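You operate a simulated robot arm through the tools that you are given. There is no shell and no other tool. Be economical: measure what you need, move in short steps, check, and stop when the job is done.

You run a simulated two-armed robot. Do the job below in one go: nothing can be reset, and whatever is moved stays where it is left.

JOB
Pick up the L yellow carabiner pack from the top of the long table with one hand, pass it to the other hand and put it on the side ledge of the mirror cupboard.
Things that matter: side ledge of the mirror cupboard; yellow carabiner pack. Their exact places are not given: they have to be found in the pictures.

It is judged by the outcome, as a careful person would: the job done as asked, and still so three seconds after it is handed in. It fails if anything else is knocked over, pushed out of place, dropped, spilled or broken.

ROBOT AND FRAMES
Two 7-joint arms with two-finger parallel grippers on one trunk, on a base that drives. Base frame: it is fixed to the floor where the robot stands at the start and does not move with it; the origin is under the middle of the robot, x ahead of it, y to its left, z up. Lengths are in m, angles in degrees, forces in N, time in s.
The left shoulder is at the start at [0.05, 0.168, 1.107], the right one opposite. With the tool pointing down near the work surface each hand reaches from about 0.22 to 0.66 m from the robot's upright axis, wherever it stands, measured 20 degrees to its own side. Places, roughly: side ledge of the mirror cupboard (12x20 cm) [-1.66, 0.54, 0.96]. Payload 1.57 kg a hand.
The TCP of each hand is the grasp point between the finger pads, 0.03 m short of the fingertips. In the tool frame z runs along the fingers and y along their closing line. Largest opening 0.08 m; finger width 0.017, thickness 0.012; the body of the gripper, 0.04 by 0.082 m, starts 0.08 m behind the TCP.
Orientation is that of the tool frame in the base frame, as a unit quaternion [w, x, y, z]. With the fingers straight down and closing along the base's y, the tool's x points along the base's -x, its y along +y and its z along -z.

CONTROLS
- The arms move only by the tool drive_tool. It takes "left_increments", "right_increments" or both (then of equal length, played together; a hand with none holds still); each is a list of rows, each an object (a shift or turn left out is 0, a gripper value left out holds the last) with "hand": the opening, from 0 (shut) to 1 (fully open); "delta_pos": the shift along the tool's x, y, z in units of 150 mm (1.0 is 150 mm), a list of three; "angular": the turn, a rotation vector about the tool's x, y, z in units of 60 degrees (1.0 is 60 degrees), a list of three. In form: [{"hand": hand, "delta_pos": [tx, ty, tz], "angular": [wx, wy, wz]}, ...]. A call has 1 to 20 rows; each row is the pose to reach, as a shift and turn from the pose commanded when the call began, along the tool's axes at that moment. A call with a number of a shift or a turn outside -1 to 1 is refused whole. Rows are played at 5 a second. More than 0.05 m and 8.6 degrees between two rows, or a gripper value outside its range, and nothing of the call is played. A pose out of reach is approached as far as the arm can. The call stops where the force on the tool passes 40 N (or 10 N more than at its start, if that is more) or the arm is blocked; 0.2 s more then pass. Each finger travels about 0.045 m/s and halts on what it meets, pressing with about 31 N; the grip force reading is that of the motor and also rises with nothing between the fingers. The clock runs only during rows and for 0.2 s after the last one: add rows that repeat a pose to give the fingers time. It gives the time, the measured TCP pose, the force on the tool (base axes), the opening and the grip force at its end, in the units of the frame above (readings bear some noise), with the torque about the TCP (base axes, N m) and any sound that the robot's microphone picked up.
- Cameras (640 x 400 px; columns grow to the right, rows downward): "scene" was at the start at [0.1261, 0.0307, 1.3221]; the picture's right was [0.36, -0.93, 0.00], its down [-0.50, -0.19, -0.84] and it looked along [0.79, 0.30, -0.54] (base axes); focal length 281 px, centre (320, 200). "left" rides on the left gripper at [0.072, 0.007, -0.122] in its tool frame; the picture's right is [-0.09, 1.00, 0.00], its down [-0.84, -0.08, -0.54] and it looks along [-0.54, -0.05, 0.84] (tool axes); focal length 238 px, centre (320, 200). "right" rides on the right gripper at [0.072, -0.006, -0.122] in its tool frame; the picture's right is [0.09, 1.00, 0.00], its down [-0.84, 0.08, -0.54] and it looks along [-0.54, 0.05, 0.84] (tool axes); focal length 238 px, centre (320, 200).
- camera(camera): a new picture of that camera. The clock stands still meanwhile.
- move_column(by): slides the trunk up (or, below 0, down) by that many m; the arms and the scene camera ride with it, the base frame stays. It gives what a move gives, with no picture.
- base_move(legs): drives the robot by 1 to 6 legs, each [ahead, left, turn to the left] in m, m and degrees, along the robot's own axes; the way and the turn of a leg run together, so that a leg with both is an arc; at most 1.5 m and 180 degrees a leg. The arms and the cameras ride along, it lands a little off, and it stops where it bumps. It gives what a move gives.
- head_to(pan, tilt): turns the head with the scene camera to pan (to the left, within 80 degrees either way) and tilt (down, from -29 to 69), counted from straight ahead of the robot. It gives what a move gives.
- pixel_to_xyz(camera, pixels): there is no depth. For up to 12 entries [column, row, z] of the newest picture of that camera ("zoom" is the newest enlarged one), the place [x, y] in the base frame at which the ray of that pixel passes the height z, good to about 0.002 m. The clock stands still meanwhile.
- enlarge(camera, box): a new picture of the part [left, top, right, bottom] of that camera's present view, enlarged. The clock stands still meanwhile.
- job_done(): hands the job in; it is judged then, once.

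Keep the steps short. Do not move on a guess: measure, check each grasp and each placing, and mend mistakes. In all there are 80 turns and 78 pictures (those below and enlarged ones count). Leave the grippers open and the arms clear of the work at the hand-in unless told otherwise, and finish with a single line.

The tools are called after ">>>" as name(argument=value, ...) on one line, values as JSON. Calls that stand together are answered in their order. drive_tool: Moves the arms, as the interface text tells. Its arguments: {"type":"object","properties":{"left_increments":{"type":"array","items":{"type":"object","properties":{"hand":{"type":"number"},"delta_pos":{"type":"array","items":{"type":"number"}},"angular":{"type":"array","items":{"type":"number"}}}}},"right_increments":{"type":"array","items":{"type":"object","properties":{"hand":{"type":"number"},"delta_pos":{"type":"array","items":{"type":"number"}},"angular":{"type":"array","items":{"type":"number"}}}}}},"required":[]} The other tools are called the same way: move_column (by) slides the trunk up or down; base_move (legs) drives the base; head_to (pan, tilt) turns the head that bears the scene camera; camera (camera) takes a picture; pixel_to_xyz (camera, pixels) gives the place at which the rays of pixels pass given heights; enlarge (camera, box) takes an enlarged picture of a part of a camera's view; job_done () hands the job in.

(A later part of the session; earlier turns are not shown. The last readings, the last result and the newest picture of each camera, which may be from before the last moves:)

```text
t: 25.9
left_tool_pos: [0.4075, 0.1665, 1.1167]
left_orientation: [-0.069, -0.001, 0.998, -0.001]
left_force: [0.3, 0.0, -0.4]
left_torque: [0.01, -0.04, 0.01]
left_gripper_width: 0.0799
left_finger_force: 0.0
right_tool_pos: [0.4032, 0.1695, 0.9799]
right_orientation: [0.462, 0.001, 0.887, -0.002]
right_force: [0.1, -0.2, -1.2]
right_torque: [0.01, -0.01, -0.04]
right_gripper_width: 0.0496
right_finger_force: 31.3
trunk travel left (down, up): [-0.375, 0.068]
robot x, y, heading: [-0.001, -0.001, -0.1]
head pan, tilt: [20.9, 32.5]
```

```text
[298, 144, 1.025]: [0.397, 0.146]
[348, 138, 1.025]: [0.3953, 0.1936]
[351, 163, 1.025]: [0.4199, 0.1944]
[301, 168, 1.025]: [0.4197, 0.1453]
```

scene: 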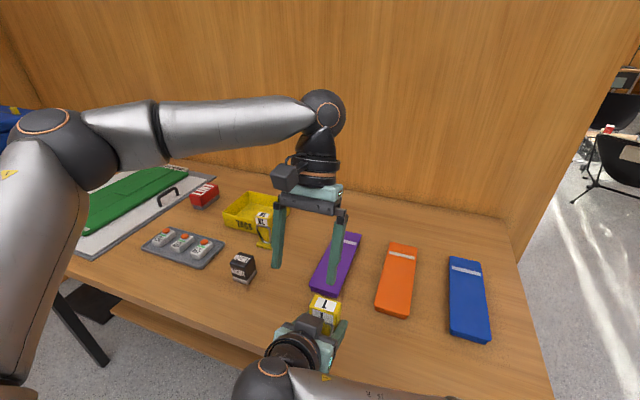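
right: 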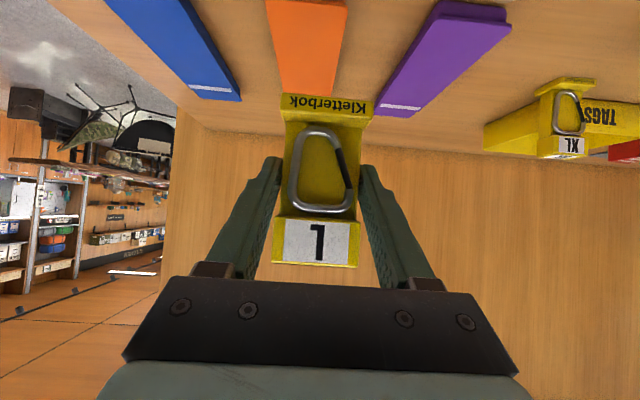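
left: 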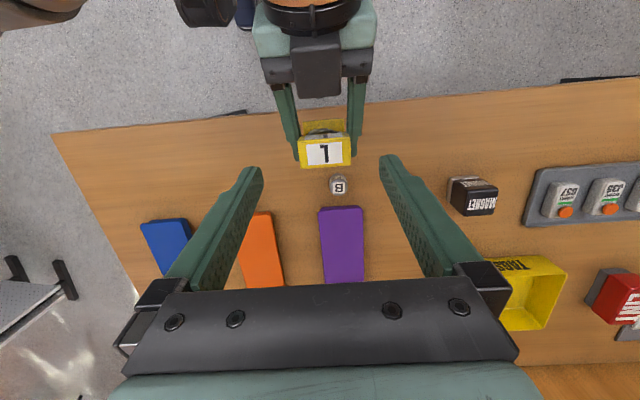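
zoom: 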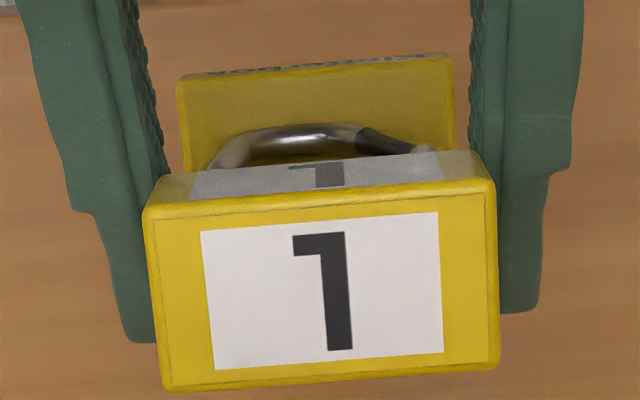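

Block centre is at (0.408, 0.170). I'll align the left hand, then descend in small steps until the tips overlap the block by about 22 mm.

>>> drive_tool(left_increments=[{"delta_pos": [-0.06, 0.023, 0.05]}, {"delta_pos": [-0.094, 0.023, 0.15]}, {"delta_pos": [-0.094, 0.023, 0.25]}, {"delta_pos": [-0.094, 0.023, 0.33]}, {"delta_pos": [-0.094, 0.023, 0.41]}, {"delta_pos": [-0.094, 0.023, 0.48]}, {"delta_pos": [-0.094, 0.023, 0.55]}, {"delta_pos": [-0.094, 0.023, 0.55]}])

>>> camera(camera="left")

>>> camera(camera="scene")

>>> camera(camera="right")

```text
t: 27.7
left_tool_pos: [0.4104, 0.1696, 1.0326]
left_orientation: [-0.068, -0.001, 0.998, 0.0]
left_force: [0.1, 0.2, -0.9]
left_torque: [-0.01, 0.0, 0.02]
left_gripper_width: 0.0801
left_finger_force: 0.0
right_tool_pos: [0.402, 0.1694, 0.9802]
right_orientation: [0.462, 0.0, 0.887, -0.001]
right_force: [0.0, 0.0, -0.8]
right_torque: [0.03, 0.02, 0.01]
right_gripper_width: 0.0494
right_finger_force: 30.8
trunk travel left (down, up): [-0.375, 0.068]
robot x, y, heading: [0.0021, 0.0029, 0.1]
head pan, tilt: [20.9, 32.5]
```

```text
42 pictures are left
```

left: 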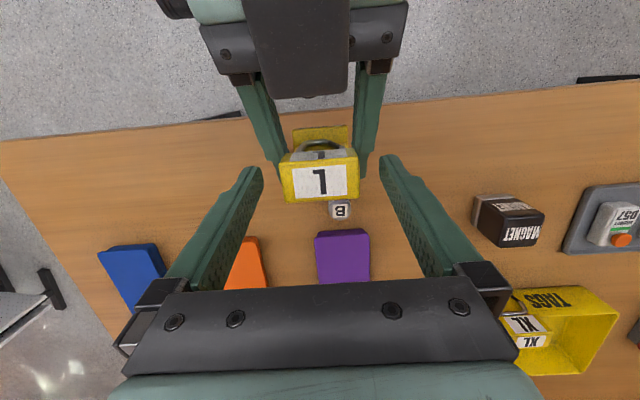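

```text
41 pictures are left
```

scene: 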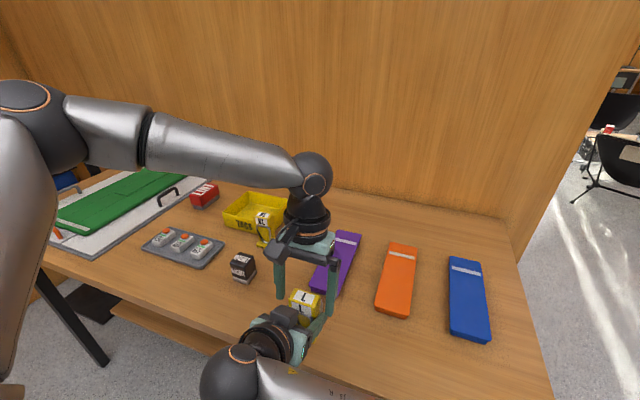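

```text
40 pictures are left
```

right: 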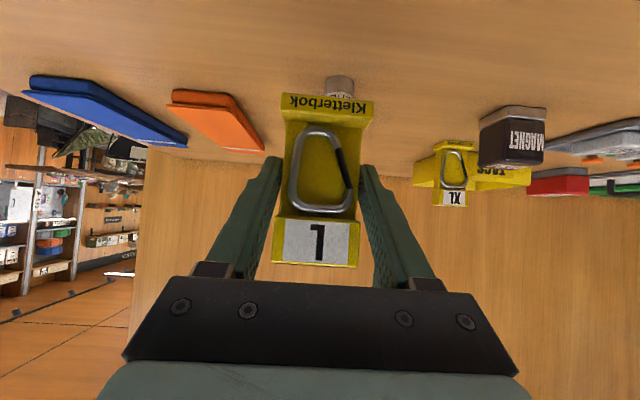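

The block sits between the left fingertips with no contact. I'll close the left hand.

>>> drive_tool(left_increments=[{"hand": 0.8}, {"hand": 0.7}, {"hand": 0.62}, {"hand": 0.5}, {"hand": 0.2}, {"hand": 0}, {"hand": 0}, {"hand": 0}, {"hand": 0}])

>>> camera(camera="left")

>>> camera(camera="right")

>>> enlarge(camera="scene", box=[240, 220, 368, 300])

```text
t: 29.7
left_tool_pos: [0.4101, 0.17, 1.0335]
left_orientation: [-0.07, 0.0, 0.998, 0.0]
left_force: [1.7, 3.1, -0.1]
left_torque: [0.09, 0.01, -0.17]
left_gripper_width: 0.0496
left_finger_force: 30.9
right_tool_pos: [0.4015, 0.1706, 0.979]
right_orientation: [0.462, 0.001, 0.887, -0.002]
right_force: [-1.8, -3.1, -0.7]
right_torque: [0.05, -0.06, 0.14]
right_gripper_width: 0.0497
right_finger_force: 31.4
trunk travel left (down, up): [-0.375, 0.068]
robot x, y, heading: [-0.0011, -0.0011, -0.0]
head pan, tilt: [20.9, 32.5]
```

```text
39 pictures are left
```

left: 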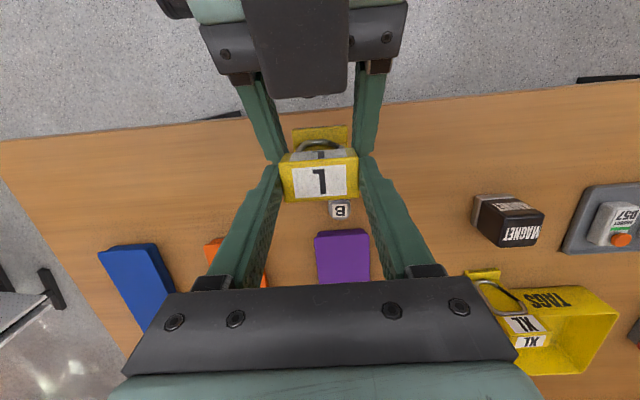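

```text
38 pictures are left
```

right: 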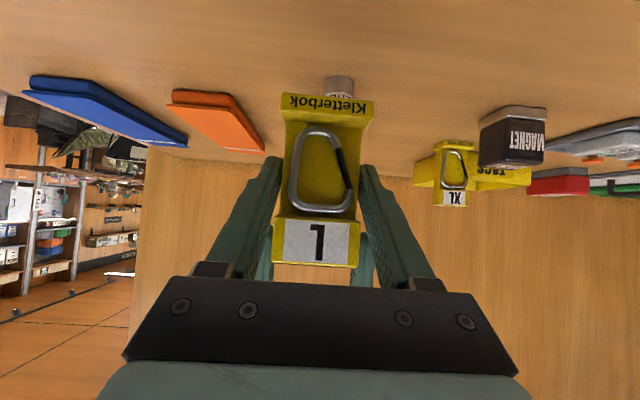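

```text
5.00 times, centred on (304, 260) of scene
```

zoom: 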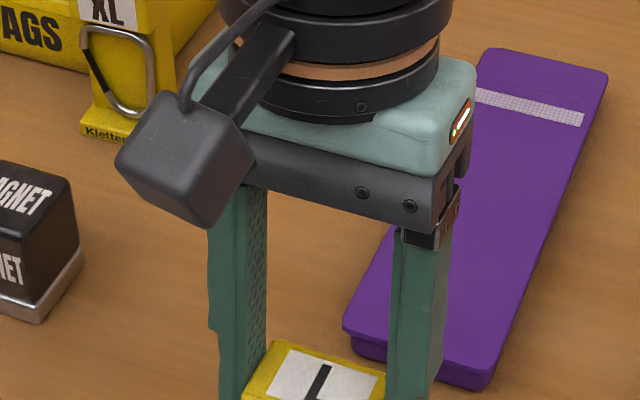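

Left grips the block firmly (49.6 mm, 31 N). I'll open the right hand while the left holds.

>>> drive_tool(right_increments=[{"hand": 0.7}, {"hand": 0.8}, {"hand": 1}, {"hand": 1}, {"hand": 1}, {"hand": 1}])

>>> camera(camera="left")

```text
t: 31.1
left_tool_pos: [0.4113, 0.1692, 1.0325]
left_orientation: [-0.069, 0.0, 0.998, 0.0]
left_force: [-1.0, -0.4, 0.0]
left_torque: [-0.03, 0.02, 0.02]
left_gripper_width: 0.0496
left_finger_force: 30.8
right_tool_pos: [0.4026, 0.1696, 0.9797]
right_orientation: [0.462, 0.0, 0.887, -0.001]
right_force: [0.5, 0.3, -0.5]
right_torque: [0.0, 0.0, 0.03]
right_gripper_width: 0.0799
right_finger_force: 0.0
trunk travel left (down, up): [-0.375, 0.068]
robot x, y, heading: [0.0025, -0.0042, -0.2]
head pan, tilt: [20.9, 32.5]
```

```text
36 pictures are left
```

left: 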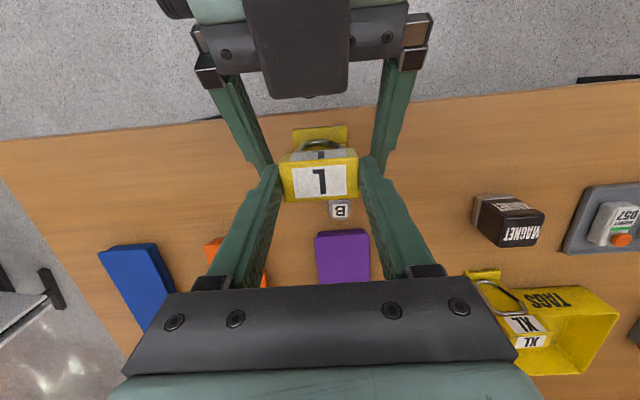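

The pack hangs from the left hand alone. I'll back the right hand off 50 mm along its fingers and then look.

>>> drive_tool(right_increments=[{"delta_pos": [0, 0, -0.11]}, {"delta_pos": [0, 0, -0.22]}, {"delta_pos": [0, 0, -0.35]}, {"delta_pos": [0, 0, -0.45]}, {"delta_pos": [0, 0, -0.45]}])

>>> camera(camera="left")

```text
t: 32.2
left_tool_pos: [0.4163, 0.1609, 1.0386]
left_orientation: [-0.055, 0.001, 0.998, -0.016]
left_force: [1.2, -4.7, -1.1]
left_torque: [-0.19, -0.11, -0.04]
left_gripper_width: 0.0493
left_finger_force: 31.2
right_tool_pos: [0.3824, 0.1462, 1.0133]
right_orientation: [0.483, 0.002, 0.876, -0.015]
right_force: [-1.3, 6.2, 0.7]
right_torque: [0.08, 0.06, 0.22]
right_gripper_width: 0.08
right_finger_force: 0.1
right hand out of reach, approached as far as the arm can: row 3, 4, 5
trunk travel left (down, up): [-0.375, 0.068]
robot x, y, heading: [-0.0001, -0.0016, 0.3]
head pan, tilt: [20.9, 32.5]
stopped in row 5 (left hand): the force on the tool passed its limit (the readings are from after the stop); the commanded pose is now the measured one
```

```text
35 pictures are left
```

left: 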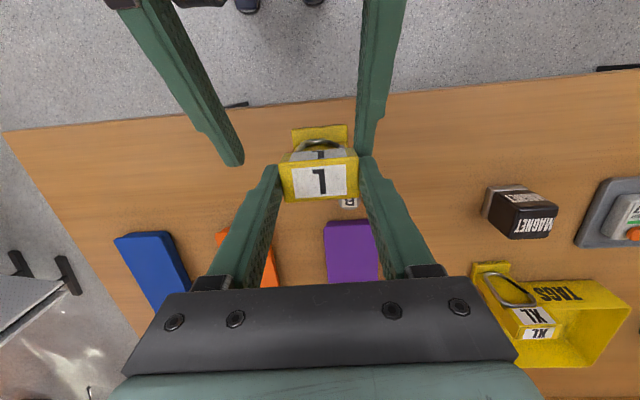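

The right arm hit its near reach limit and drifted in y; its left finger touched the pack, but the pack is still gripped. I'll recentre the right hand by shifting +y 15 mm.

>>> drive_tool(right_increments=[{"delta_pos": [0, 0.05, 0.02]}, {"delta_pos": [0, 0.1, 0.04]}, {"delta_pos": [0, 0.1, 0.04]}])

>>> camera(camera="left")

>>> camera(camera="scene")

```text
t: 33.0
left_tool_pos: [0.4216, 0.1586, 1.0405]
left_orientation: [-0.046, 0.001, 0.999, -0.02]
left_force: [29.4, -16.2, 15.2]
left_torque: [-0.38, -0.74, -1.06]
left_gripper_width: 0.0493
left_finger_force: 31.5
right_tool_pos: [0.4049, 0.1426, 1.0066]
right_orientation: [0.492, 0.005, 0.87, -0.038]
right_force: [-29.5, 16.3, -17.0]
right_torque: [-0.43, -0.05, 1.82]
right_gripper_width: 0.0801
right_finger_force: 0.1
trunk travel left (down, up): [-0.375, 0.068]
robot x, y, heading: [-0.0007, 0.002, -0.1]
head pan, tilt: [20.9, 32.5]
```

```text
34 pictures are left
```

left: 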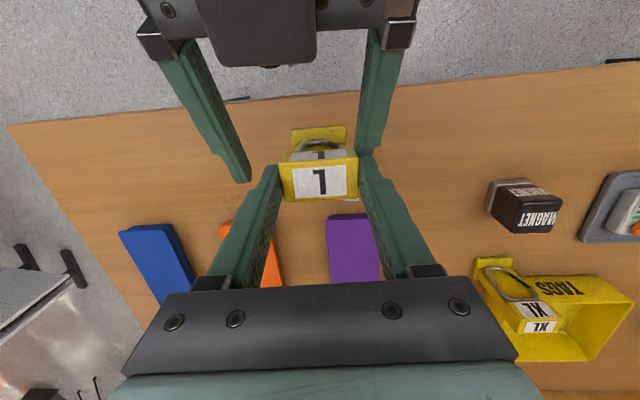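

```text
33 pictures are left
```

scene: 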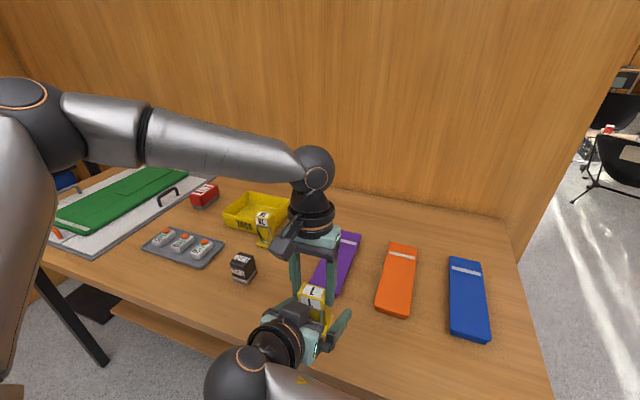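

The right finger is pressing the left finger from behind (29 N). I'll back the right hand off a little along its fingers.

>>> drive_tool(right_increments=[{"delta_pos": [0, 0, -0.05]}, {"delta_pos": [0, 0, -0.1]}, {"delta_pos": [0, 0, -0.1]}])

```text
t: 33.8
left_tool_pos: [0.4134, 0.1578, 1.0366]
left_orientation: [-0.06, 0.001, 0.998, -0.019]
left_force: [-10.8, -27.4, -2.7]
left_torque: [-1.23, 0.55, 0.07]
left_gripper_width: 0.0496
left_finger_force: 31.6
right_tool_pos: [0.3878, 0.1431, 1.0045]
right_orientation: [0.484, 0.008, 0.874, -0.034]
right_force: [10.4, 27.3, 2.1]
right_torque: [0.34, -0.19, 0.46]
right_gripper_width: 0.0802
right_finger_force: 0.1
trunk travel left (down, up): [-0.375, 0.068]
robot x, y, heading: [0.0024, -0.0005, 0.0]
head pan, tilt: [20.9, 32.5]
```

Now the contact is sideways: the right finger pushes the left hand toward −y. I'll shift the right hand +y in small steps.

>>> drive_tool(right_increments=[{"delta_pos": [0, 0.04, 0]}, {"delta_pos": [0, 0.08, 0]}, {"delta_pos": [0, 0.12, 0]}, {"delta_pos": [0, 0.12, 0]}])

>>> camera(camera="left")

```text
t: 34.8
left_tool_pos: [0.4169, 0.1621, 1.0376]
left_orientation: [-0.055, 0.001, 0.998, -0.014]
left_force: [0.1, 0.0, -1.8]
left_torque: [0.0, 0.03, -0.01]
left_gripper_width: 0.0494
left_finger_force: 31.4
right_tool_pos: [0.3779, 0.1617, 1.016]
right_orientation: [0.482, 0.004, 0.876, -0.018]
right_force: [0.2, 0.2, -0.2]
right_torque: [-0.03, 0.03, 0.0]
right_gripper_width: 0.0801
right_finger_force: 0.1
right hand out of reach, approached as far as the arm can: row 2, 3, 4
trunk travel left (down, up): [-0.375, 0.068]
robot x, y, heading: [-0.0014, 0.0016, -0.1]
head pan, tilt: [20.9, 32.5]
```

```text
32 pictures are left
```

left: 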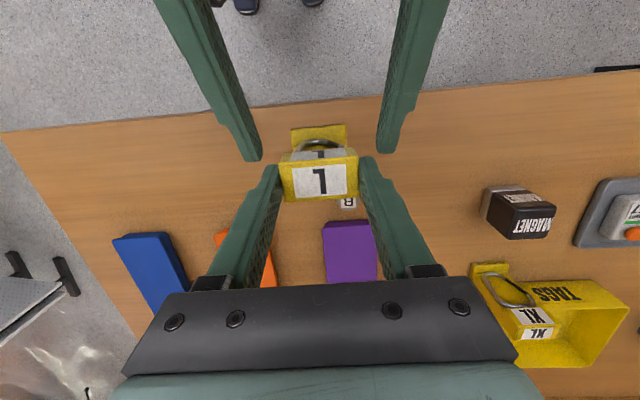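

Contact is gone and the pack is well held. I'll lift the left hand straight up about 120 mm, out from between the right fingers.

>>> drive_tool(left_increments=[{"delta_pos": [0.01, 0, -0.1]}, {"delta_pos": [0.022, 0, -0.2]}, {"delta_pos": [0.035, 0, -0.35]}, {"delta_pos": [0.05, 0, -0.5]}, {"delta_pos": [0.07, 0, -0.65]}, {"delta_pos": [0.088, 0, -0.8]}, {"delta_pos": [0.088, 0, -0.8]}])

>>> camera(camera="scene")

>>> camera(camera="left")

```text
t: 36.4
left_tool_pos: [0.4176, 0.1636, 1.1591]
left_orientation: [-0.055, 0.001, 0.998, -0.013]
left_force: [0.8, -0.6, -1.4]
left_torque: [0.03, 0.0, -0.01]
left_gripper_width: 0.0493
left_finger_force: 30.9
right_tool_pos: [0.3783, 0.1625, 1.0163]
right_orientation: [0.482, 0.004, 0.876, -0.017]
right_force: [0.0, -0.8, -0.4]
right_torque: [-0.01, 0.0, -0.02]
right_gripper_width: 0.0803
right_finger_force: 0.1
trunk travel left (down, up): [-0.375, 0.068]
robot x, y, heading: [0.0017, -0.0028, -0.0]
head pan, tilt: [20.9, 32.5]
```

```text
31 pictures are left
```

scene: 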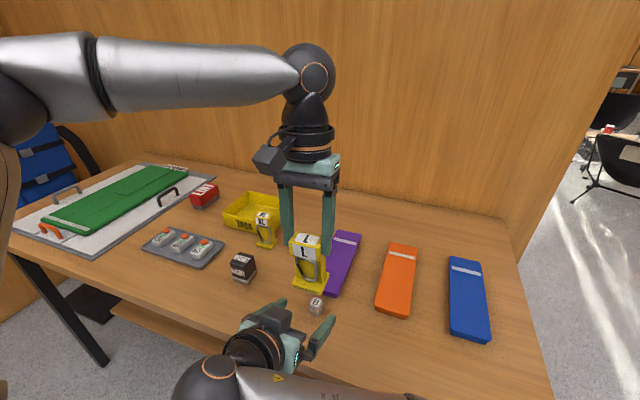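

```text
30 pictures are left
```

left: 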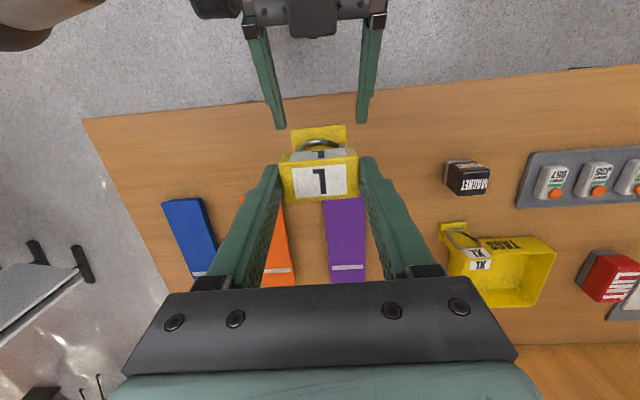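

The pack hangs clear. I'll move the right hand 150 mm away to its own side.

>>> drive_tool(right_increments=[{"delta_pos": [0, -0.2, 0]}, {"delta_pos": [0, -0.4, 0]}, {"delta_pos": [0, -0.6, 0]}, {"delta_pos": [0, -0.8, 0]}, {"delta_pos": [0, -1.0, 0]}, {"delta_pos": [0, -1.0, 0]}])

>>> base_move(legs=[[-0.25, 0, 0]])

```text
t: 36.9
left_tool_pos: [0.4201, 0.1593, 1.1683]
left_orientation: [-0.045, 0.001, 0.999, -0.025]
left_force: [3.0, 0.7, 4.6]
left_torque: [0.06, -0.07, -0.09]
left_gripper_width: 0.0492
left_finger_force: 30.7
right_tool_pos: [0.3939, 0.1264, 1.0725]
right_orientation: [0.542, -0.009, 0.84, -0.017]
right_force: [-2.6, -0.9, -6.9]
right_torque: [-0.22, 0.0, 0.16]
right_gripper_width: 0.0797
right_finger_force: 0.1
trunk travel left (down, up): [-0.375, 0.068]
robot x, y, heading: [-0.0004, -0.0031, 0.0]
head pan, tilt: [20.9, 32.5]
stopped in row 2 (left hand): the force on the tool passed its limit (the readings are from after the stop); the commanded pose is now the measured one
```

```text
t: 38.7
left_tool_pos: [0.1699, 0.1599, 1.1681]
left_orientation: [-0.045, 0.002, 0.999, -0.023]
left_force: [9.7, 1.2, 12.5]
left_torque: [0.3, -0.64, -0.05]
left_gripper_width: 0.0495
left_finger_force: 31.0
right_tool_pos: [0.1442, 0.1272, 1.0725]
right_orientation: [0.541, -0.01, 0.841, -0.015]
right_force: [-10.9, -1.0, -13.8]
right_torque: [-0.67, -0.01, 0.36]
right_gripper_width: 0.0797
right_finger_force: 0.0
trunk travel left (down, up): [-0.375, 0.068]
robot x, y, heading: [-0.2491, 0.0003, 0.2]
head pan, tilt: [20.9, 32.5]
```

The right hand rose unexpectedly and touched the pack from below. I'll look before anything else.

>>> camera(camera="left")

>>> camera(camera="right")

>>> camera(camera="scene")

```text
29 pictures are left
```

left: 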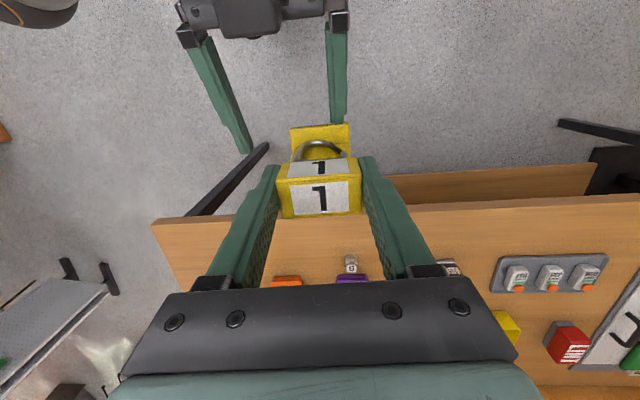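

```text
28 pictures are left
```

right: 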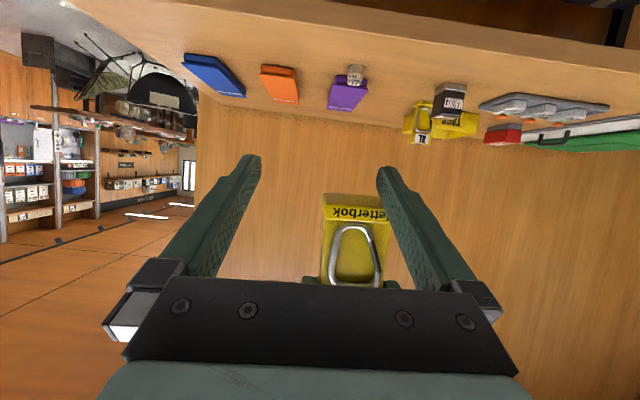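

```text
27 pictures are left
```

scene: 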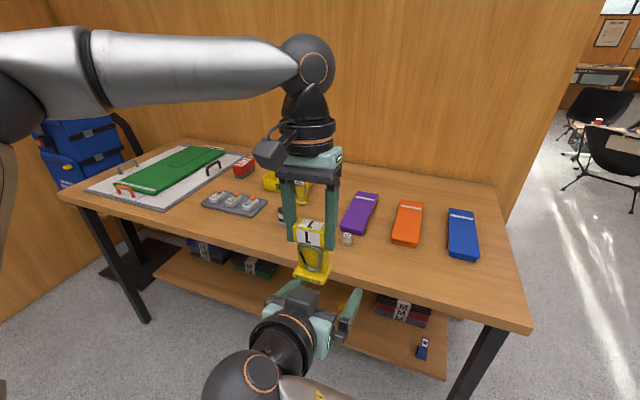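

The right palm is touching the pack base from below. The cleanest fix is lifting the left hand 45 mm straight up.

>>> drive_tool(left_increments=[{"delta_pos": [0.005, 0, -0.06]}, {"delta_pos": [0.01, 0, -0.12]}, {"delta_pos": [0.02, 0, -0.2]}, {"delta_pos": [0.028, 0, -0.3]}, {"delta_pos": [0.028, 0, -0.3]}])

>>> camera(camera="left")

```text
t: 39.9
left_tool_pos: [0.171, 0.1631, 1.2133]
left_orientation: [-0.044, 0.0, 0.999, -0.023]
left_force: [-0.4, 0.3, -1.6]
left_torque: [-0.02, -0.03, 0.02]
left_gripper_width: 0.0496
left_finger_force: 30.8
right_tool_pos: [0.1448, 0.1261, 1.0722]
right_orientation: [0.541, -0.011, 0.841, -0.014]
right_force: [0.8, 0.5, -0.4]
right_torque: [-0.01, -0.05, 0.0]
right_gripper_width: 0.0801
right_finger_force: 0.1
trunk travel left (down, up): [-0.375, 0.068]
robot x, y, heading: [-0.2515, -0.0026, -0.1]
head pan, tilt: [20.9, 32.5]
```

```text
26 pictures are left
```

left: 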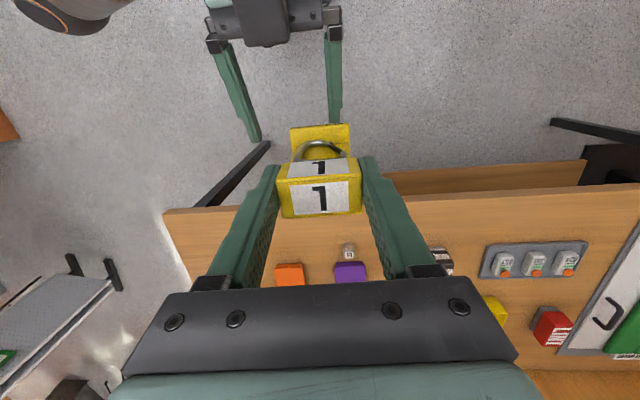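

Contact is released and the pack is held. Now the right hand goes down 60 mm first, then to the right.

>>> drive_tool(right_increments=[{"delta_pos": [0.09, 0, 0.04]}, {"delta_pos": [0.18, 0, 0.08]}, {"delta_pos": [0.27, 0, 0.125]}, {"delta_pos": [0.364, 0, 0.18]}, {"delta_pos": [0.364, -0.2, 0.2]}, {"delta_pos": [0.364, -0.4, 0.2]}, {"delta_pos": [0.364, -0.6, 0.2]}, {"delta_pos": [0.364, -0.8, 0.2]}, {"delta_pos": [0.364, -1.0, 0.2]}, {"delta_pos": [0.364, -1.0, 0.2]}])

>>> head_to(pan=0, tilt=30)

>>> camera(camera="scene")

```text
t: 40.7
left_tool_pos: [0.1705, 0.1624, 1.2138]
left_orientation: [-0.045, 0.001, 0.999, -0.024]
left_force: [-0.1, 0.1, -1.3]
left_torque: [-0.01, -0.02, -0.01]
left_gripper_width: 0.0495
left_finger_force: 30.5
right_tool_pos: [0.1669, 0.131, 1.1045]
right_orientation: [0.613, -0.008, 0.79, -0.006]
right_force: [0.0, 0.5, 0.2]
right_torque: [0.02, 0.04, 0.05]
right_gripper_width: 0.08
right_finger_force: 0.1
trunk travel left (down, up): [-0.375, 0.068]
robot x, y, heading: [-0.249, 0.002, -0.2]
head pan, tilt: [20.9, 32.5]
stopped in row 3 (right hand): the arm was blocked; the commanded pose is now the measured one
```

```text
t: 41.5
left_tool_pos: [0.1706, 0.1633, 1.2123]
left_orientation: [-0.046, 0.002, 0.999, -0.024]
left_force: [0.3, -0.6, -1.6]
left_torque: [-0.02, 0.02, -0.01]
left_gripper_width: 0.0497
left_finger_force: 30.5
right_tool_pos: [0.1673, 0.1302, 1.1036]
right_orientation: [0.613, -0.008, 0.79, -0.006]
right_force: [0.7, 0.0, 0.1]
right_torque: [0.01, -0.01, -0.02]
right_gripper_width: 0.0799
right_finger_force: 0.0
trunk travel left (down, up): [-0.375, 0.068]
robot x, y, heading: [-0.2528, 0.0013, 0.2]
head pan, tilt: [0.0, 30.0]
```

```text
25 pictures are left
```

scene: 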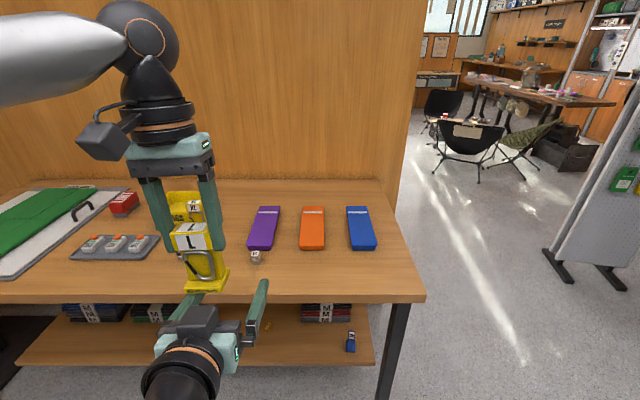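

The right arm is at an awkward joint limit and rises instead of descending. It's touching nothing now, so I'll take the left hand with the pack up and away to the left instead.

>>> drive_tool(left_increments=[{"delta_pos": [0.008, 0, -0.08]}, {"delta_pos": [0.015, 0.03, -0.16]}, {"delta_pos": [0.018, 0.15, -0.2]}, {"delta_pos": [0.018, 0.3, -0.2]}, {"delta_pos": [0.018, 0.5, -0.2]}, {"delta_pos": [0.018, 0.7, -0.2]}, {"delta_pos": [0.018, 0.9, -0.2]}, {"delta_pos": [0.018, 1.0, -0.2]}, {"delta_pos": [0.018, 1.0, -0.2]}])

>>> camera(camera="scene")

```text
t: 43.5
left_tool_pos: [0.1706, 0.3133, 1.2353]
left_orientation: [-0.045, 0.002, 0.999, -0.023]
left_force: [0.4, 0.2, -1.4]
left_torque: [0.0, 0.0, 0.03]
left_gripper_width: 0.0494
left_finger_force: 30.9
right_tool_pos: [0.1661, 0.1318, 1.1045]
right_orientation: [0.613, -0.008, 0.79, -0.005]
right_force: [-0.3, 1.2, 0.1]
right_torque: [-0.02, 0.03, 0.02]
right_gripper_width: 0.0802
right_finger_force: 0.0
trunk travel left (down, up): [-0.375, 0.068]
robot x, y, heading: [-0.2501, 0.0023, 0.0]
head pan, tilt: [0.0, 30.0]
```

```text
24 pictures are left
```

scene: 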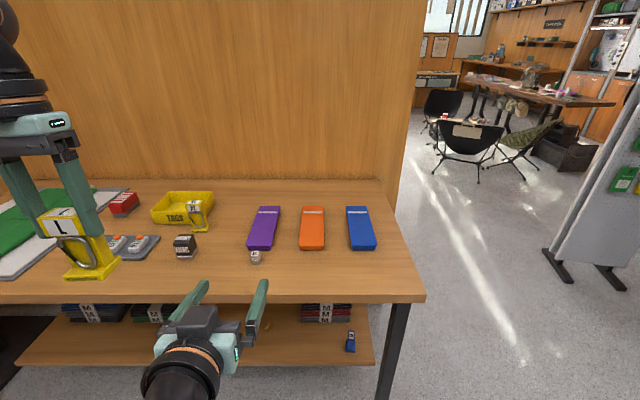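

The pack is well clear. I'll return the right hand toward pointing down while moving to its own side.

>>> drive_tool(right_increments=[{"delta_pos": [0, -0.15, 0], "angular": [0, 0.125, 0]}, {"delta_pos": [0, -0.3, 0], "angular": [0, 0.25, 0]}, {"delta_pos": [0, -0.45, 0], "angular": [0, 0.375, 0]}, {"delta_pos": [0, -0.6, 0], "angular": [0, 0.5, 0]}, {"delta_pos": [0, -0.75, 0], "angular": [0, 0.625, 0]}, {"delta_pos": [0, -0.9, 0], "angular": [0, 0.75, 0]}, {"delta_pos": [0, -0.9, 0], "angular": [0, 0.875, 0]}, {"delta_pos": [0, -0.9, 0], "angular": [0, 1.0, 0]}, {"delta_pos": [0, -0.9, 0], "angular": [0, 1.0, 0]}])

>>> camera(camera="left")

```text
t: 44.4
left_tool_pos: [0.1704, 0.3124, 1.2356]
left_orientation: [-0.045, 0.001, 0.999, -0.023]
left_force: [0.3, -0.2, -1.7]
left_torque: [-0.03, -0.02, 0.0]
left_gripper_width: 0.0494
left_finger_force: 30.9
right_tool_pos: [0.1945, 0.0455, 1.1582]
right_orientation: [0.526, -0.001, 0.85, -0.034]
right_force: [-0.1, -0.1, 1.4]
right_torque: [0.01, -0.03, -0.01]
right_gripper_width: 0.08
right_finger_force: 0.1
right hand out of reach, approached as far as the arm can: row 3, 4
trunk travel left (down, up): [-0.375, 0.068]
robot x, y, heading: [-0.2481, 0.0008, 0.1]
head pan, tilt: [0.0, 30.0]
stopped in row 4 (right hand): the arm was blocked; the commanded pose is now the measured one
```

```text
23 pictures are left
```

left: 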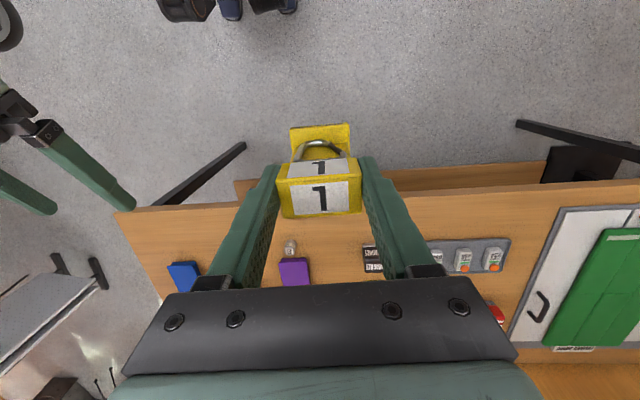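

The right hand is clear of the pack. I'll look left before turning.

>>> head_to(pan=75, tilt=25)

>>> camera(camera="scene")

```text
t: 45.9
left_tool_pos: [0.1711, 0.3144, 1.2358]
left_orientation: [-0.045, 0.001, 0.999, -0.024]
left_force: [-0.9, 0.7, -0.9]
left_torque: [-0.03, -0.03, 0.0]
left_gripper_width: 0.0494
left_finger_force: 31.1
right_tool_pos: [0.194, 0.0447, 1.1571]
right_orientation: [0.526, -0.001, 0.85, -0.035]
right_force: [-0.3, 0.6, 0.1]
right_torque: [0.0, 0.04, 0.0]
right_gripper_width: 0.08
right_finger_force: 0.0
trunk travel left (down, up): [-0.375, 0.068]
robot x, y, heading: [-0.2454, 0.0017, 0.1]
head pan, tilt: [75.0, 25.0]
```

```text
22 pictures are left
```

scene: 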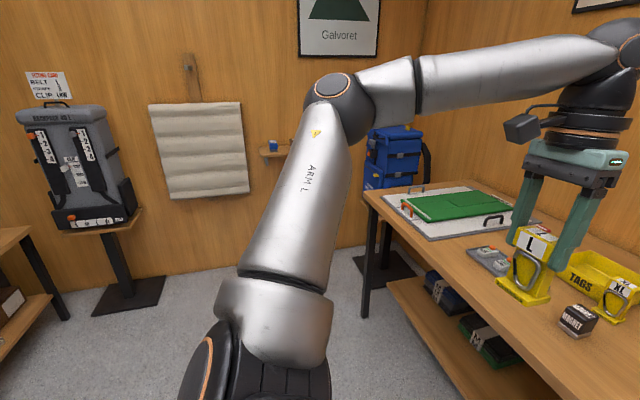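

The left side is open. I'll turn 90° to the left and look toward the cupboard.

>>> base_move(legs=[[0, 0, 90]])

>>> head_to(pan=69, tilt=15)

>>> camera(camera="scene")

```text
t: 50.0
left_tool_pos: [-0.5561, 0.4243, 1.2357]
left_orientation: [-0.015, -0.7, 0.713, -0.048]
left_force: [-0.4, 0.2, -1.5]
left_torque: [-0.02, 0.02, 0.01]
left_gripper_width: 0.0494
left_finger_force: 30.6
right_tool_pos: [-0.2867, 0.4441, 1.157]
right_orientation: [0.4, -0.597, 0.605, 0.344]
right_force: [0.9, -0.4, -0.5]
right_torque: [-0.02, -0.01, 0.01]
right_gripper_width: 0.0801
right_finger_force: 0.0
trunk travel left (down, up): [-0.375, 0.068]
robot x, y, heading: [-0.2502, -0.0001, 89.0]
head pan, tilt: [75.0, 25.0]
```

```text
t: 50.8
left_tool_pos: [-0.5562, 0.4241, 1.236]
left_orientation: [-0.016, -0.699, 0.713, -0.048]
left_force: [0.3, 0.4, -2.3]
left_torque: [-0.01, 0.01, 0.02]
left_gripper_width: 0.0495
left_finger_force: 30.9
right_tool_pos: [-0.2875, 0.4434, 1.1582]
right_orientation: [0.4, -0.596, 0.605, 0.344]
right_force: [0.1, -0.2, 0.2]
right_torque: [0.01, -0.03, -0.01]
right_gripper_width: 0.0799
right_finger_force: 0.0
trunk travel left (down, up): [-0.375, 0.068]
robot x, y, heading: [-0.2506, -0.0013, 88.9]
head pan, tilt: [69.0, 15.0]
```

```text
21 pictures are left
```

scene: 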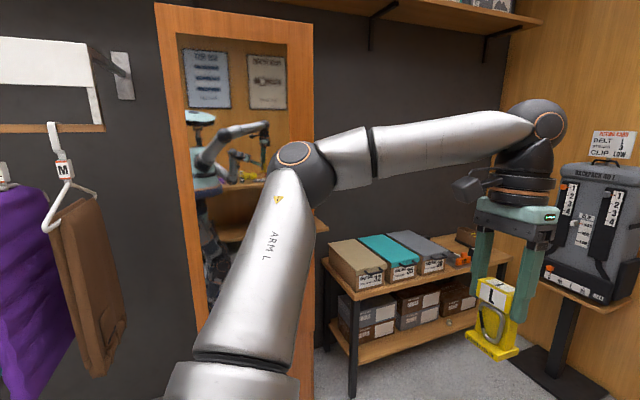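

The mirror cupboard is in view, and the ledge on its right side (~pixel (315,220)) is behind the elbow. I'll turn another 75° and look straight ahead.

>>> base_move(legs=[[0, 0, 80]])

>>> head_to(pan=-8, tilt=15)

>>> camera(camera="scene")

```text
t: 54.6
left_tool_pos: [-0.7206, -0.2311, 1.2356]
left_orientation: [-0.02, 0.994, -0.095, 0.047]
left_force: [0.3, -0.1, -0.9]
left_torque: [-0.01, -0.02, 0.03]
left_gripper_width: 0.0495
left_finger_force: 30.9
right_tool_pos: [-0.694, 0.038, 1.1574]
right_orientation: [-0.084, 0.846, -0.079, -0.521]
right_force: [0.0, -0.8, -0.2]
right_torque: [0.0, -0.01, 0.02]
right_gripper_width: 0.0799
right_finger_force: 0.1
trunk travel left (down, up): [-0.375, 0.068]
robot x, y, heading: [-0.249, 0.0011, 169.3]
head pan, tilt: [69.0, 15.0]
```

```text
t: 56.1
left_tool_pos: [-0.7204, -0.2294, 1.2352]
left_orientation: [-0.02, 0.994, -0.095, 0.047]
left_force: [0.0, -0.1, -1.2]
left_torque: [0.02, 0.04, 0.01]
left_gripper_width: 0.0494
left_finger_force: 31.0
right_tool_pos: [-0.6936, 0.0378, 1.157]
right_orientation: [-0.085, 0.846, -0.079, -0.521]
right_force: [0.5, -0.2, -0.4]
right_torque: [0.01, 0.03, 0.05]
right_gripper_width: 0.0798
right_finger_force: 0.1
trunk travel left (down, up): [-0.375, 0.068]
robot x, y, heading: [-0.2465, -0.0015, 169.1]
head pan, tilt: [-8.0, 15.0]
```

```text
20 pictures are left
```

scene: 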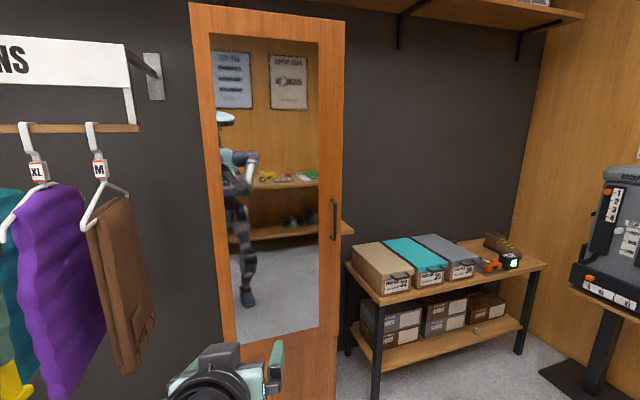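

The ledge is at about pixel (346,228), on the cupboard's right side. I'll enlarge it and measure the surrounding edges.

>>> enlarge(camera="scene", box=[310, 180, 470, 280])

>>> pixel_to_xyz(camera="scene", pixels=[[353, 229, 0.96], [340, 222, 0.96], [346, 235, 0.94], [336, 399, 0.1], [222, 342, 0.3], [348, 264, 0.6], [385, 306, 0.6], [545, 264, 0.6], [480, 241, 0.6]])

```text
4.00 times, centred on (390, 230) of scene
```

zoom: 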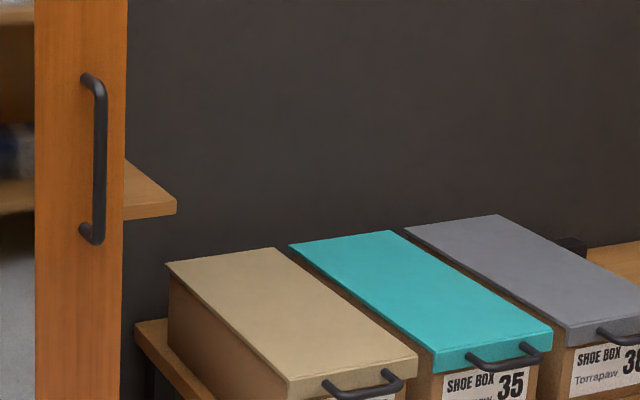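

```text
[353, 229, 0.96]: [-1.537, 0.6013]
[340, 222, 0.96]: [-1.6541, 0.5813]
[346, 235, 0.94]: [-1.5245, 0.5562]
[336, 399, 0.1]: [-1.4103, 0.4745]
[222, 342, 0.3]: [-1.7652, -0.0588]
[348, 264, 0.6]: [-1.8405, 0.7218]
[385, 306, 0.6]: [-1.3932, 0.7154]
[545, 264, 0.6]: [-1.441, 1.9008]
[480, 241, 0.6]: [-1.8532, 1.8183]
```

Measured: the ledge is roughly x −1.76…−1.55 and y 0.48…0.60, its far corner at (−1.54, 0.60). The bench with boxes starts at y 0.72, front x −1.39. To keep the left forearm clear of the cupboard I'll approach from the +y side at heading ≈165°. Trunk up first, sidestep right, then go ahead part of the way.

>>> move_column(by=0.065)

>>> base_move(legs=[[0, -0.73, 0], [0.6, 0, -4]])

>>> head_to(pan=28, tilt=25)

>>> camera(camera="scene")

```text
t: 57.1
left_tool_pos: [-0.7204, -0.2299, 1.3004]
left_orientation: [-0.02, 0.994, -0.095, 0.048]
left_force: [0.9, 0.2, -2.0]
left_torque: [0.0, 0.01, -0.01]
left_gripper_width: 0.0493
left_finger_force: 31.4
right_tool_pos: [-0.693, 0.0385, 1.2221]
right_orientation: [-0.085, 0.846, -0.079, -0.521]
right_force: [0.0, 0.9, -0.5]
right_torque: [0.0, 0.03, -0.01]
right_gripper_width: 0.0801
right_finger_force: 0.0
trunk travel left (down, up): [-0.44, 0.003]
robot x, y, heading: [-0.2486, 0.0009, 169.4]
head pan, tilt: [-8.0, 15.0]
```

```text
t: 64.1
left_tool_pos: [-1.1778, 0.6534, 1.3008]
left_orientation: [-0.018, 0.99, -0.131, 0.048]
left_force: [-0.1, 0.2, -1.4]
left_torque: [0.01, 0.01, 0.0]
left_gripper_width: 0.0494
left_finger_force: 31.5
right_tool_pos: [-1.1318, 0.9192, 1.2221]
right_orientation: [-0.103, 0.843, -0.109, -0.517]
right_force: [-1.1, 0.0, 0.0]
right_torque: [0.03, -0.02, 0.01]
right_gripper_width: 0.0802
right_finger_force: 0.0
trunk travel left (down, up): [-0.44, 0.003]
robot x, y, heading: [-0.6928, 0.849, 165.1]
head pan, tilt: [-8.0, 15.0]
```

```text
t: 65.1
left_tool_pos: [-1.1787, 0.6534, 1.3006]
left_orientation: [-0.018, 0.99, -0.131, 0.048]
left_force: [0.2, -0.5, -1.3]
left_torque: [-0.01, 0.01, 0.02]
left_gripper_width: 0.0492
left_finger_force: 31.2
right_tool_pos: [-1.1312, 0.9185, 1.2235]
right_orientation: [-0.103, 0.842, -0.109, -0.518]
right_force: [0.9, 0.4, -0.1]
right_torque: [0.02, -0.02, 0.0]
right_gripper_width: 0.0797
right_finger_force: 0.0
trunk travel left (down, up): [-0.44, 0.003]
robot x, y, heading: [-0.6928, 0.8495, 165.1]
head pan, tilt: [28.0, 25.0]
```

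```text
18 pictures are left
```

scene: 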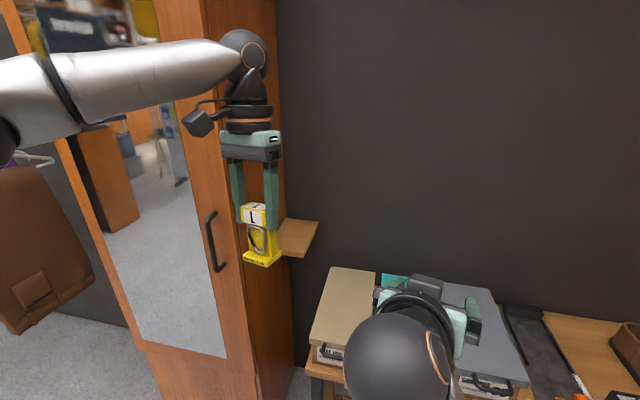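

The ledge is clearly visible now around (300,238). I'll enlarge and measure its corners.

>>> enlarge(camera="scene", box=[220, 190, 348, 270])

>>> pixel_to_xyz(camera="scene", pixels=[[319, 222, 0.96], [303, 252, 0.96], [282, 250, 0.96], [285, 219, 0.96], [190, 0, 1.8], [242, 398, 0.3], [278, 100, 1.2], [240, 398, 0.2]])

```text
5.00 times, centred on (284, 230) of scene
```

zoom: 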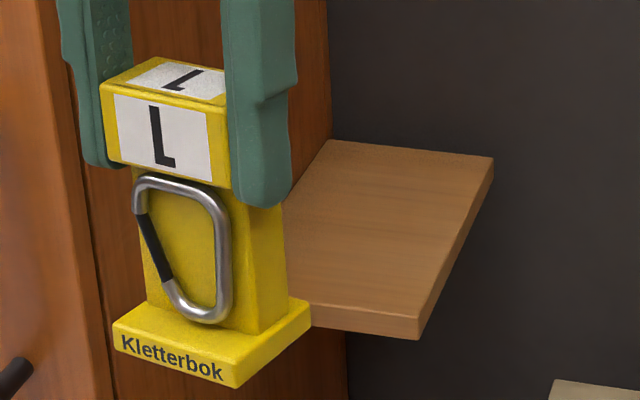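

```text
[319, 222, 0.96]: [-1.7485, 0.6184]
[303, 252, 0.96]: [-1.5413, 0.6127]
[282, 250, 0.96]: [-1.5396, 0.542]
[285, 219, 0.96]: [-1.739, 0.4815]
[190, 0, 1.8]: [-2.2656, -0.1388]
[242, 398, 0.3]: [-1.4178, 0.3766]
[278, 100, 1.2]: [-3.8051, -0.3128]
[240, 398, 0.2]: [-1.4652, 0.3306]
```

Triangulating with the earlier view: ledge surface z≈0.95–0.96, front x≈−1.545, outer edge y≈0.61, cupboard wall y≈0.48. Next I'll check how upright the pack hangs.

>>> pixel_to_xyz(camera="scene", pixels=[[265.6, 211.6, 1.294], [240.4, 207, 1.294], [267, 267.6, 1.209], [243, 259.4, 1.209], [267, 267.6, 1.215], [243, 259.4, 1.215], [251.5, 201.4, 1.294], [265, 206, 1.294], [282.3, 253, 1.209], [282.3, 253, 1.215]])

>>> enlarge(camera="left", box=[240, 100, 400, 200])

```text
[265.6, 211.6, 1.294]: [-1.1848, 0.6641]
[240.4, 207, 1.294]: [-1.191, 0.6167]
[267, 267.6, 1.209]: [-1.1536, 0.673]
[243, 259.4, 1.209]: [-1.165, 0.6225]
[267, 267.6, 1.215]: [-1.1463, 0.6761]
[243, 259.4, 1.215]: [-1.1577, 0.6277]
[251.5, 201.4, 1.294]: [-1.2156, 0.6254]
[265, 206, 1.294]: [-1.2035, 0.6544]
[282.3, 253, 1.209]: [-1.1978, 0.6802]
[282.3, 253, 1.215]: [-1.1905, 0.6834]
```

```text
4.00 times, centred on (320, 150) of left
```

zoom: 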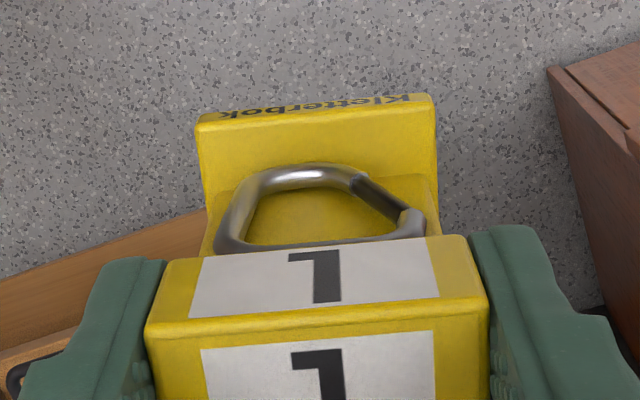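

The left picture shows the pack's axis is aligned with the fingers, which lean about 6–7° with the bottom toward the robot. I'll turn the tool 7° to level it and lower by 150 mm here, where only floor is below.

>>> drive_tool(left_increments=[{"delta_pos": [0, 0, 0.12], "angular": [0, -0.06, 0]}, {"delta_pos": [0, 0, 0.27], "angular": [0, -0.117, 0]}, {"delta_pos": [0, 0, 0.42], "angular": [0, -0.117, 0]}, {"delta_pos": [0, 0, 0.57], "angular": [0, -0.117, 0]}, {"delta_pos": [0, 0, 0.72], "angular": [0, -0.117, 0]}, {"delta_pos": [0, 0, 0.87], "angular": [0, -0.117, 0]}, {"delta_pos": [0, 0, 1.0], "angular": [0, -0.117, 0]}, {"delta_pos": [0, 0, 1.0], "angular": [0, -0.117, 0]}])

>>> base_move(legs=[[0.25, 0.036, 0]])

>>> camera(camera="scene")

```text
t: 66.9
left_tool_pos: [-1.1637, 0.6567, 1.151]
left_orientation: [-0.025, 0.991, -0.129, -0.014]
left_force: [-0.1, -0.2, -0.7]
left_torque: [-0.02, 0.01, 0.02]
left_gripper_width: 0.0495
left_finger_force: 31.2
right_tool_pos: [-1.1329, 0.9199, 1.2221]
right_orientation: [-0.103, 0.842, -0.109, -0.518]
right_force: [0.9, -0.5, -0.7]
right_torque: [-0.03, 0.03, 0.01]
right_gripper_width: 0.0799
right_finger_force: 0.0
trunk travel left (down, up): [-0.44, 0.003]
robot x, y, heading: [-0.6973, 0.8457, 165.2]
head pan, tilt: [28.0, 25.0]
```

```text
t: 68.7
left_tool_pos: [-1.4131, 0.6854, 1.1501]
left_orientation: [-0.025, 0.991, -0.13, -0.012]
left_force: [-0.1, 0.1, -2.2]
left_torque: [0.0, -0.05, 0.0]
left_gripper_width: 0.0494
left_finger_force: 31.1
right_tool_pos: [-1.3827, 0.9493, 1.2229]
right_orientation: [-0.103, 0.843, -0.108, -0.517]
right_force: [-0.3, 0.0, -0.6]
right_torque: [0.02, 0.02, 0.0]
right_gripper_width: 0.0798
right_finger_force: 0.0
trunk travel left (down, up): [-0.44, 0.003]
robot x, y, heading: [-0.9408, 0.8784, 165.0]
head pan, tilt: [28.0, 25.0]
```

```text
15 pictures are left
```

scene: 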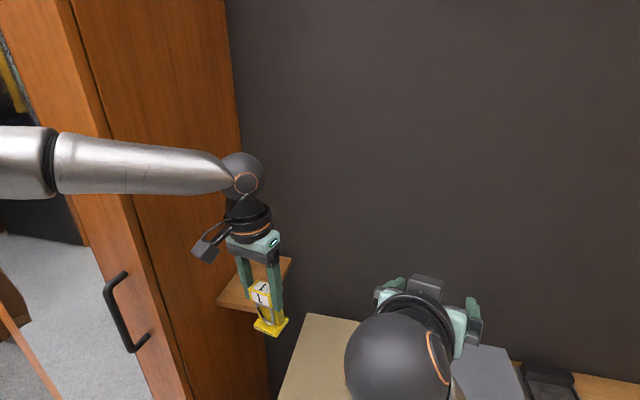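

The hand is near the ledge. I'll enlarge to re-measure ledge, cupboard edge and pack.

>>> enlarge(camera="scene", box=[192, 240, 320, 320])

>>> pixel_to_xyz(camera="scene", pixels=[[291, 259, 0.955], [219, 304, 0.955], [244, 310, 0.955], [244, 260, 0.955], [72, 0, 1.8], [110, 130, 1.3], [190, 398, 0.8], [300, 314, 0.78]])

```text
5.00 times, centred on (256, 280) of scene
```

zoom: 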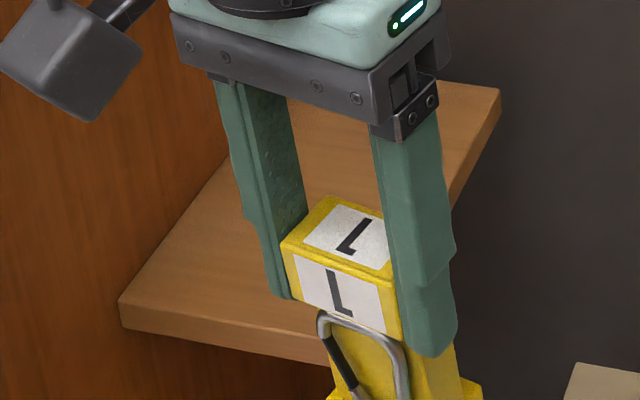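

```text
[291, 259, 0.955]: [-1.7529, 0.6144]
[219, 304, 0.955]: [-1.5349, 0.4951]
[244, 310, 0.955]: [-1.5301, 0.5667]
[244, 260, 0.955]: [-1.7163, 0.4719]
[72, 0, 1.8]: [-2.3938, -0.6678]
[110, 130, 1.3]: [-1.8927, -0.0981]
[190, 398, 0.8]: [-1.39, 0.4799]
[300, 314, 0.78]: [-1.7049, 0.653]
```

Ledge confirmed: x −1.755…−1.545, y 0.483…0.612. The cupboard's front corner is at about (−1.395, 0.48), so I'll place from farther to the +y side. Small base adjustment next.

>>> base_move(legs=[[0.073, -0.045, -5]])

```text
t: 69.8
left_tool_pos: [-1.4827, 0.792, 1.1508]
left_orientation: [-0.026, 0.985, -0.172, -0.012]
left_force: [0.1, 1.3, -1.8]
left_torque: [-0.03, -0.02, 0.01]
left_gripper_width: 0.0493
left_finger_force: 31.2
right_tool_pos: [-1.4297, 1.0497, 1.2217]
right_orientation: [-0.125, 0.837, -0.145, -0.512]
right_force: [0.3, -0.2, -0.3]
right_torque: [-0.01, -0.02, 0.0]
right_gripper_width: 0.08
right_finger_force: 0.0
trunk travel left (down, up): [-0.44, 0.003]
robot x, y, heading: [-0.9994, 0.9415, 160.1]
head pan, tilt: [28.0, 25.0]
```

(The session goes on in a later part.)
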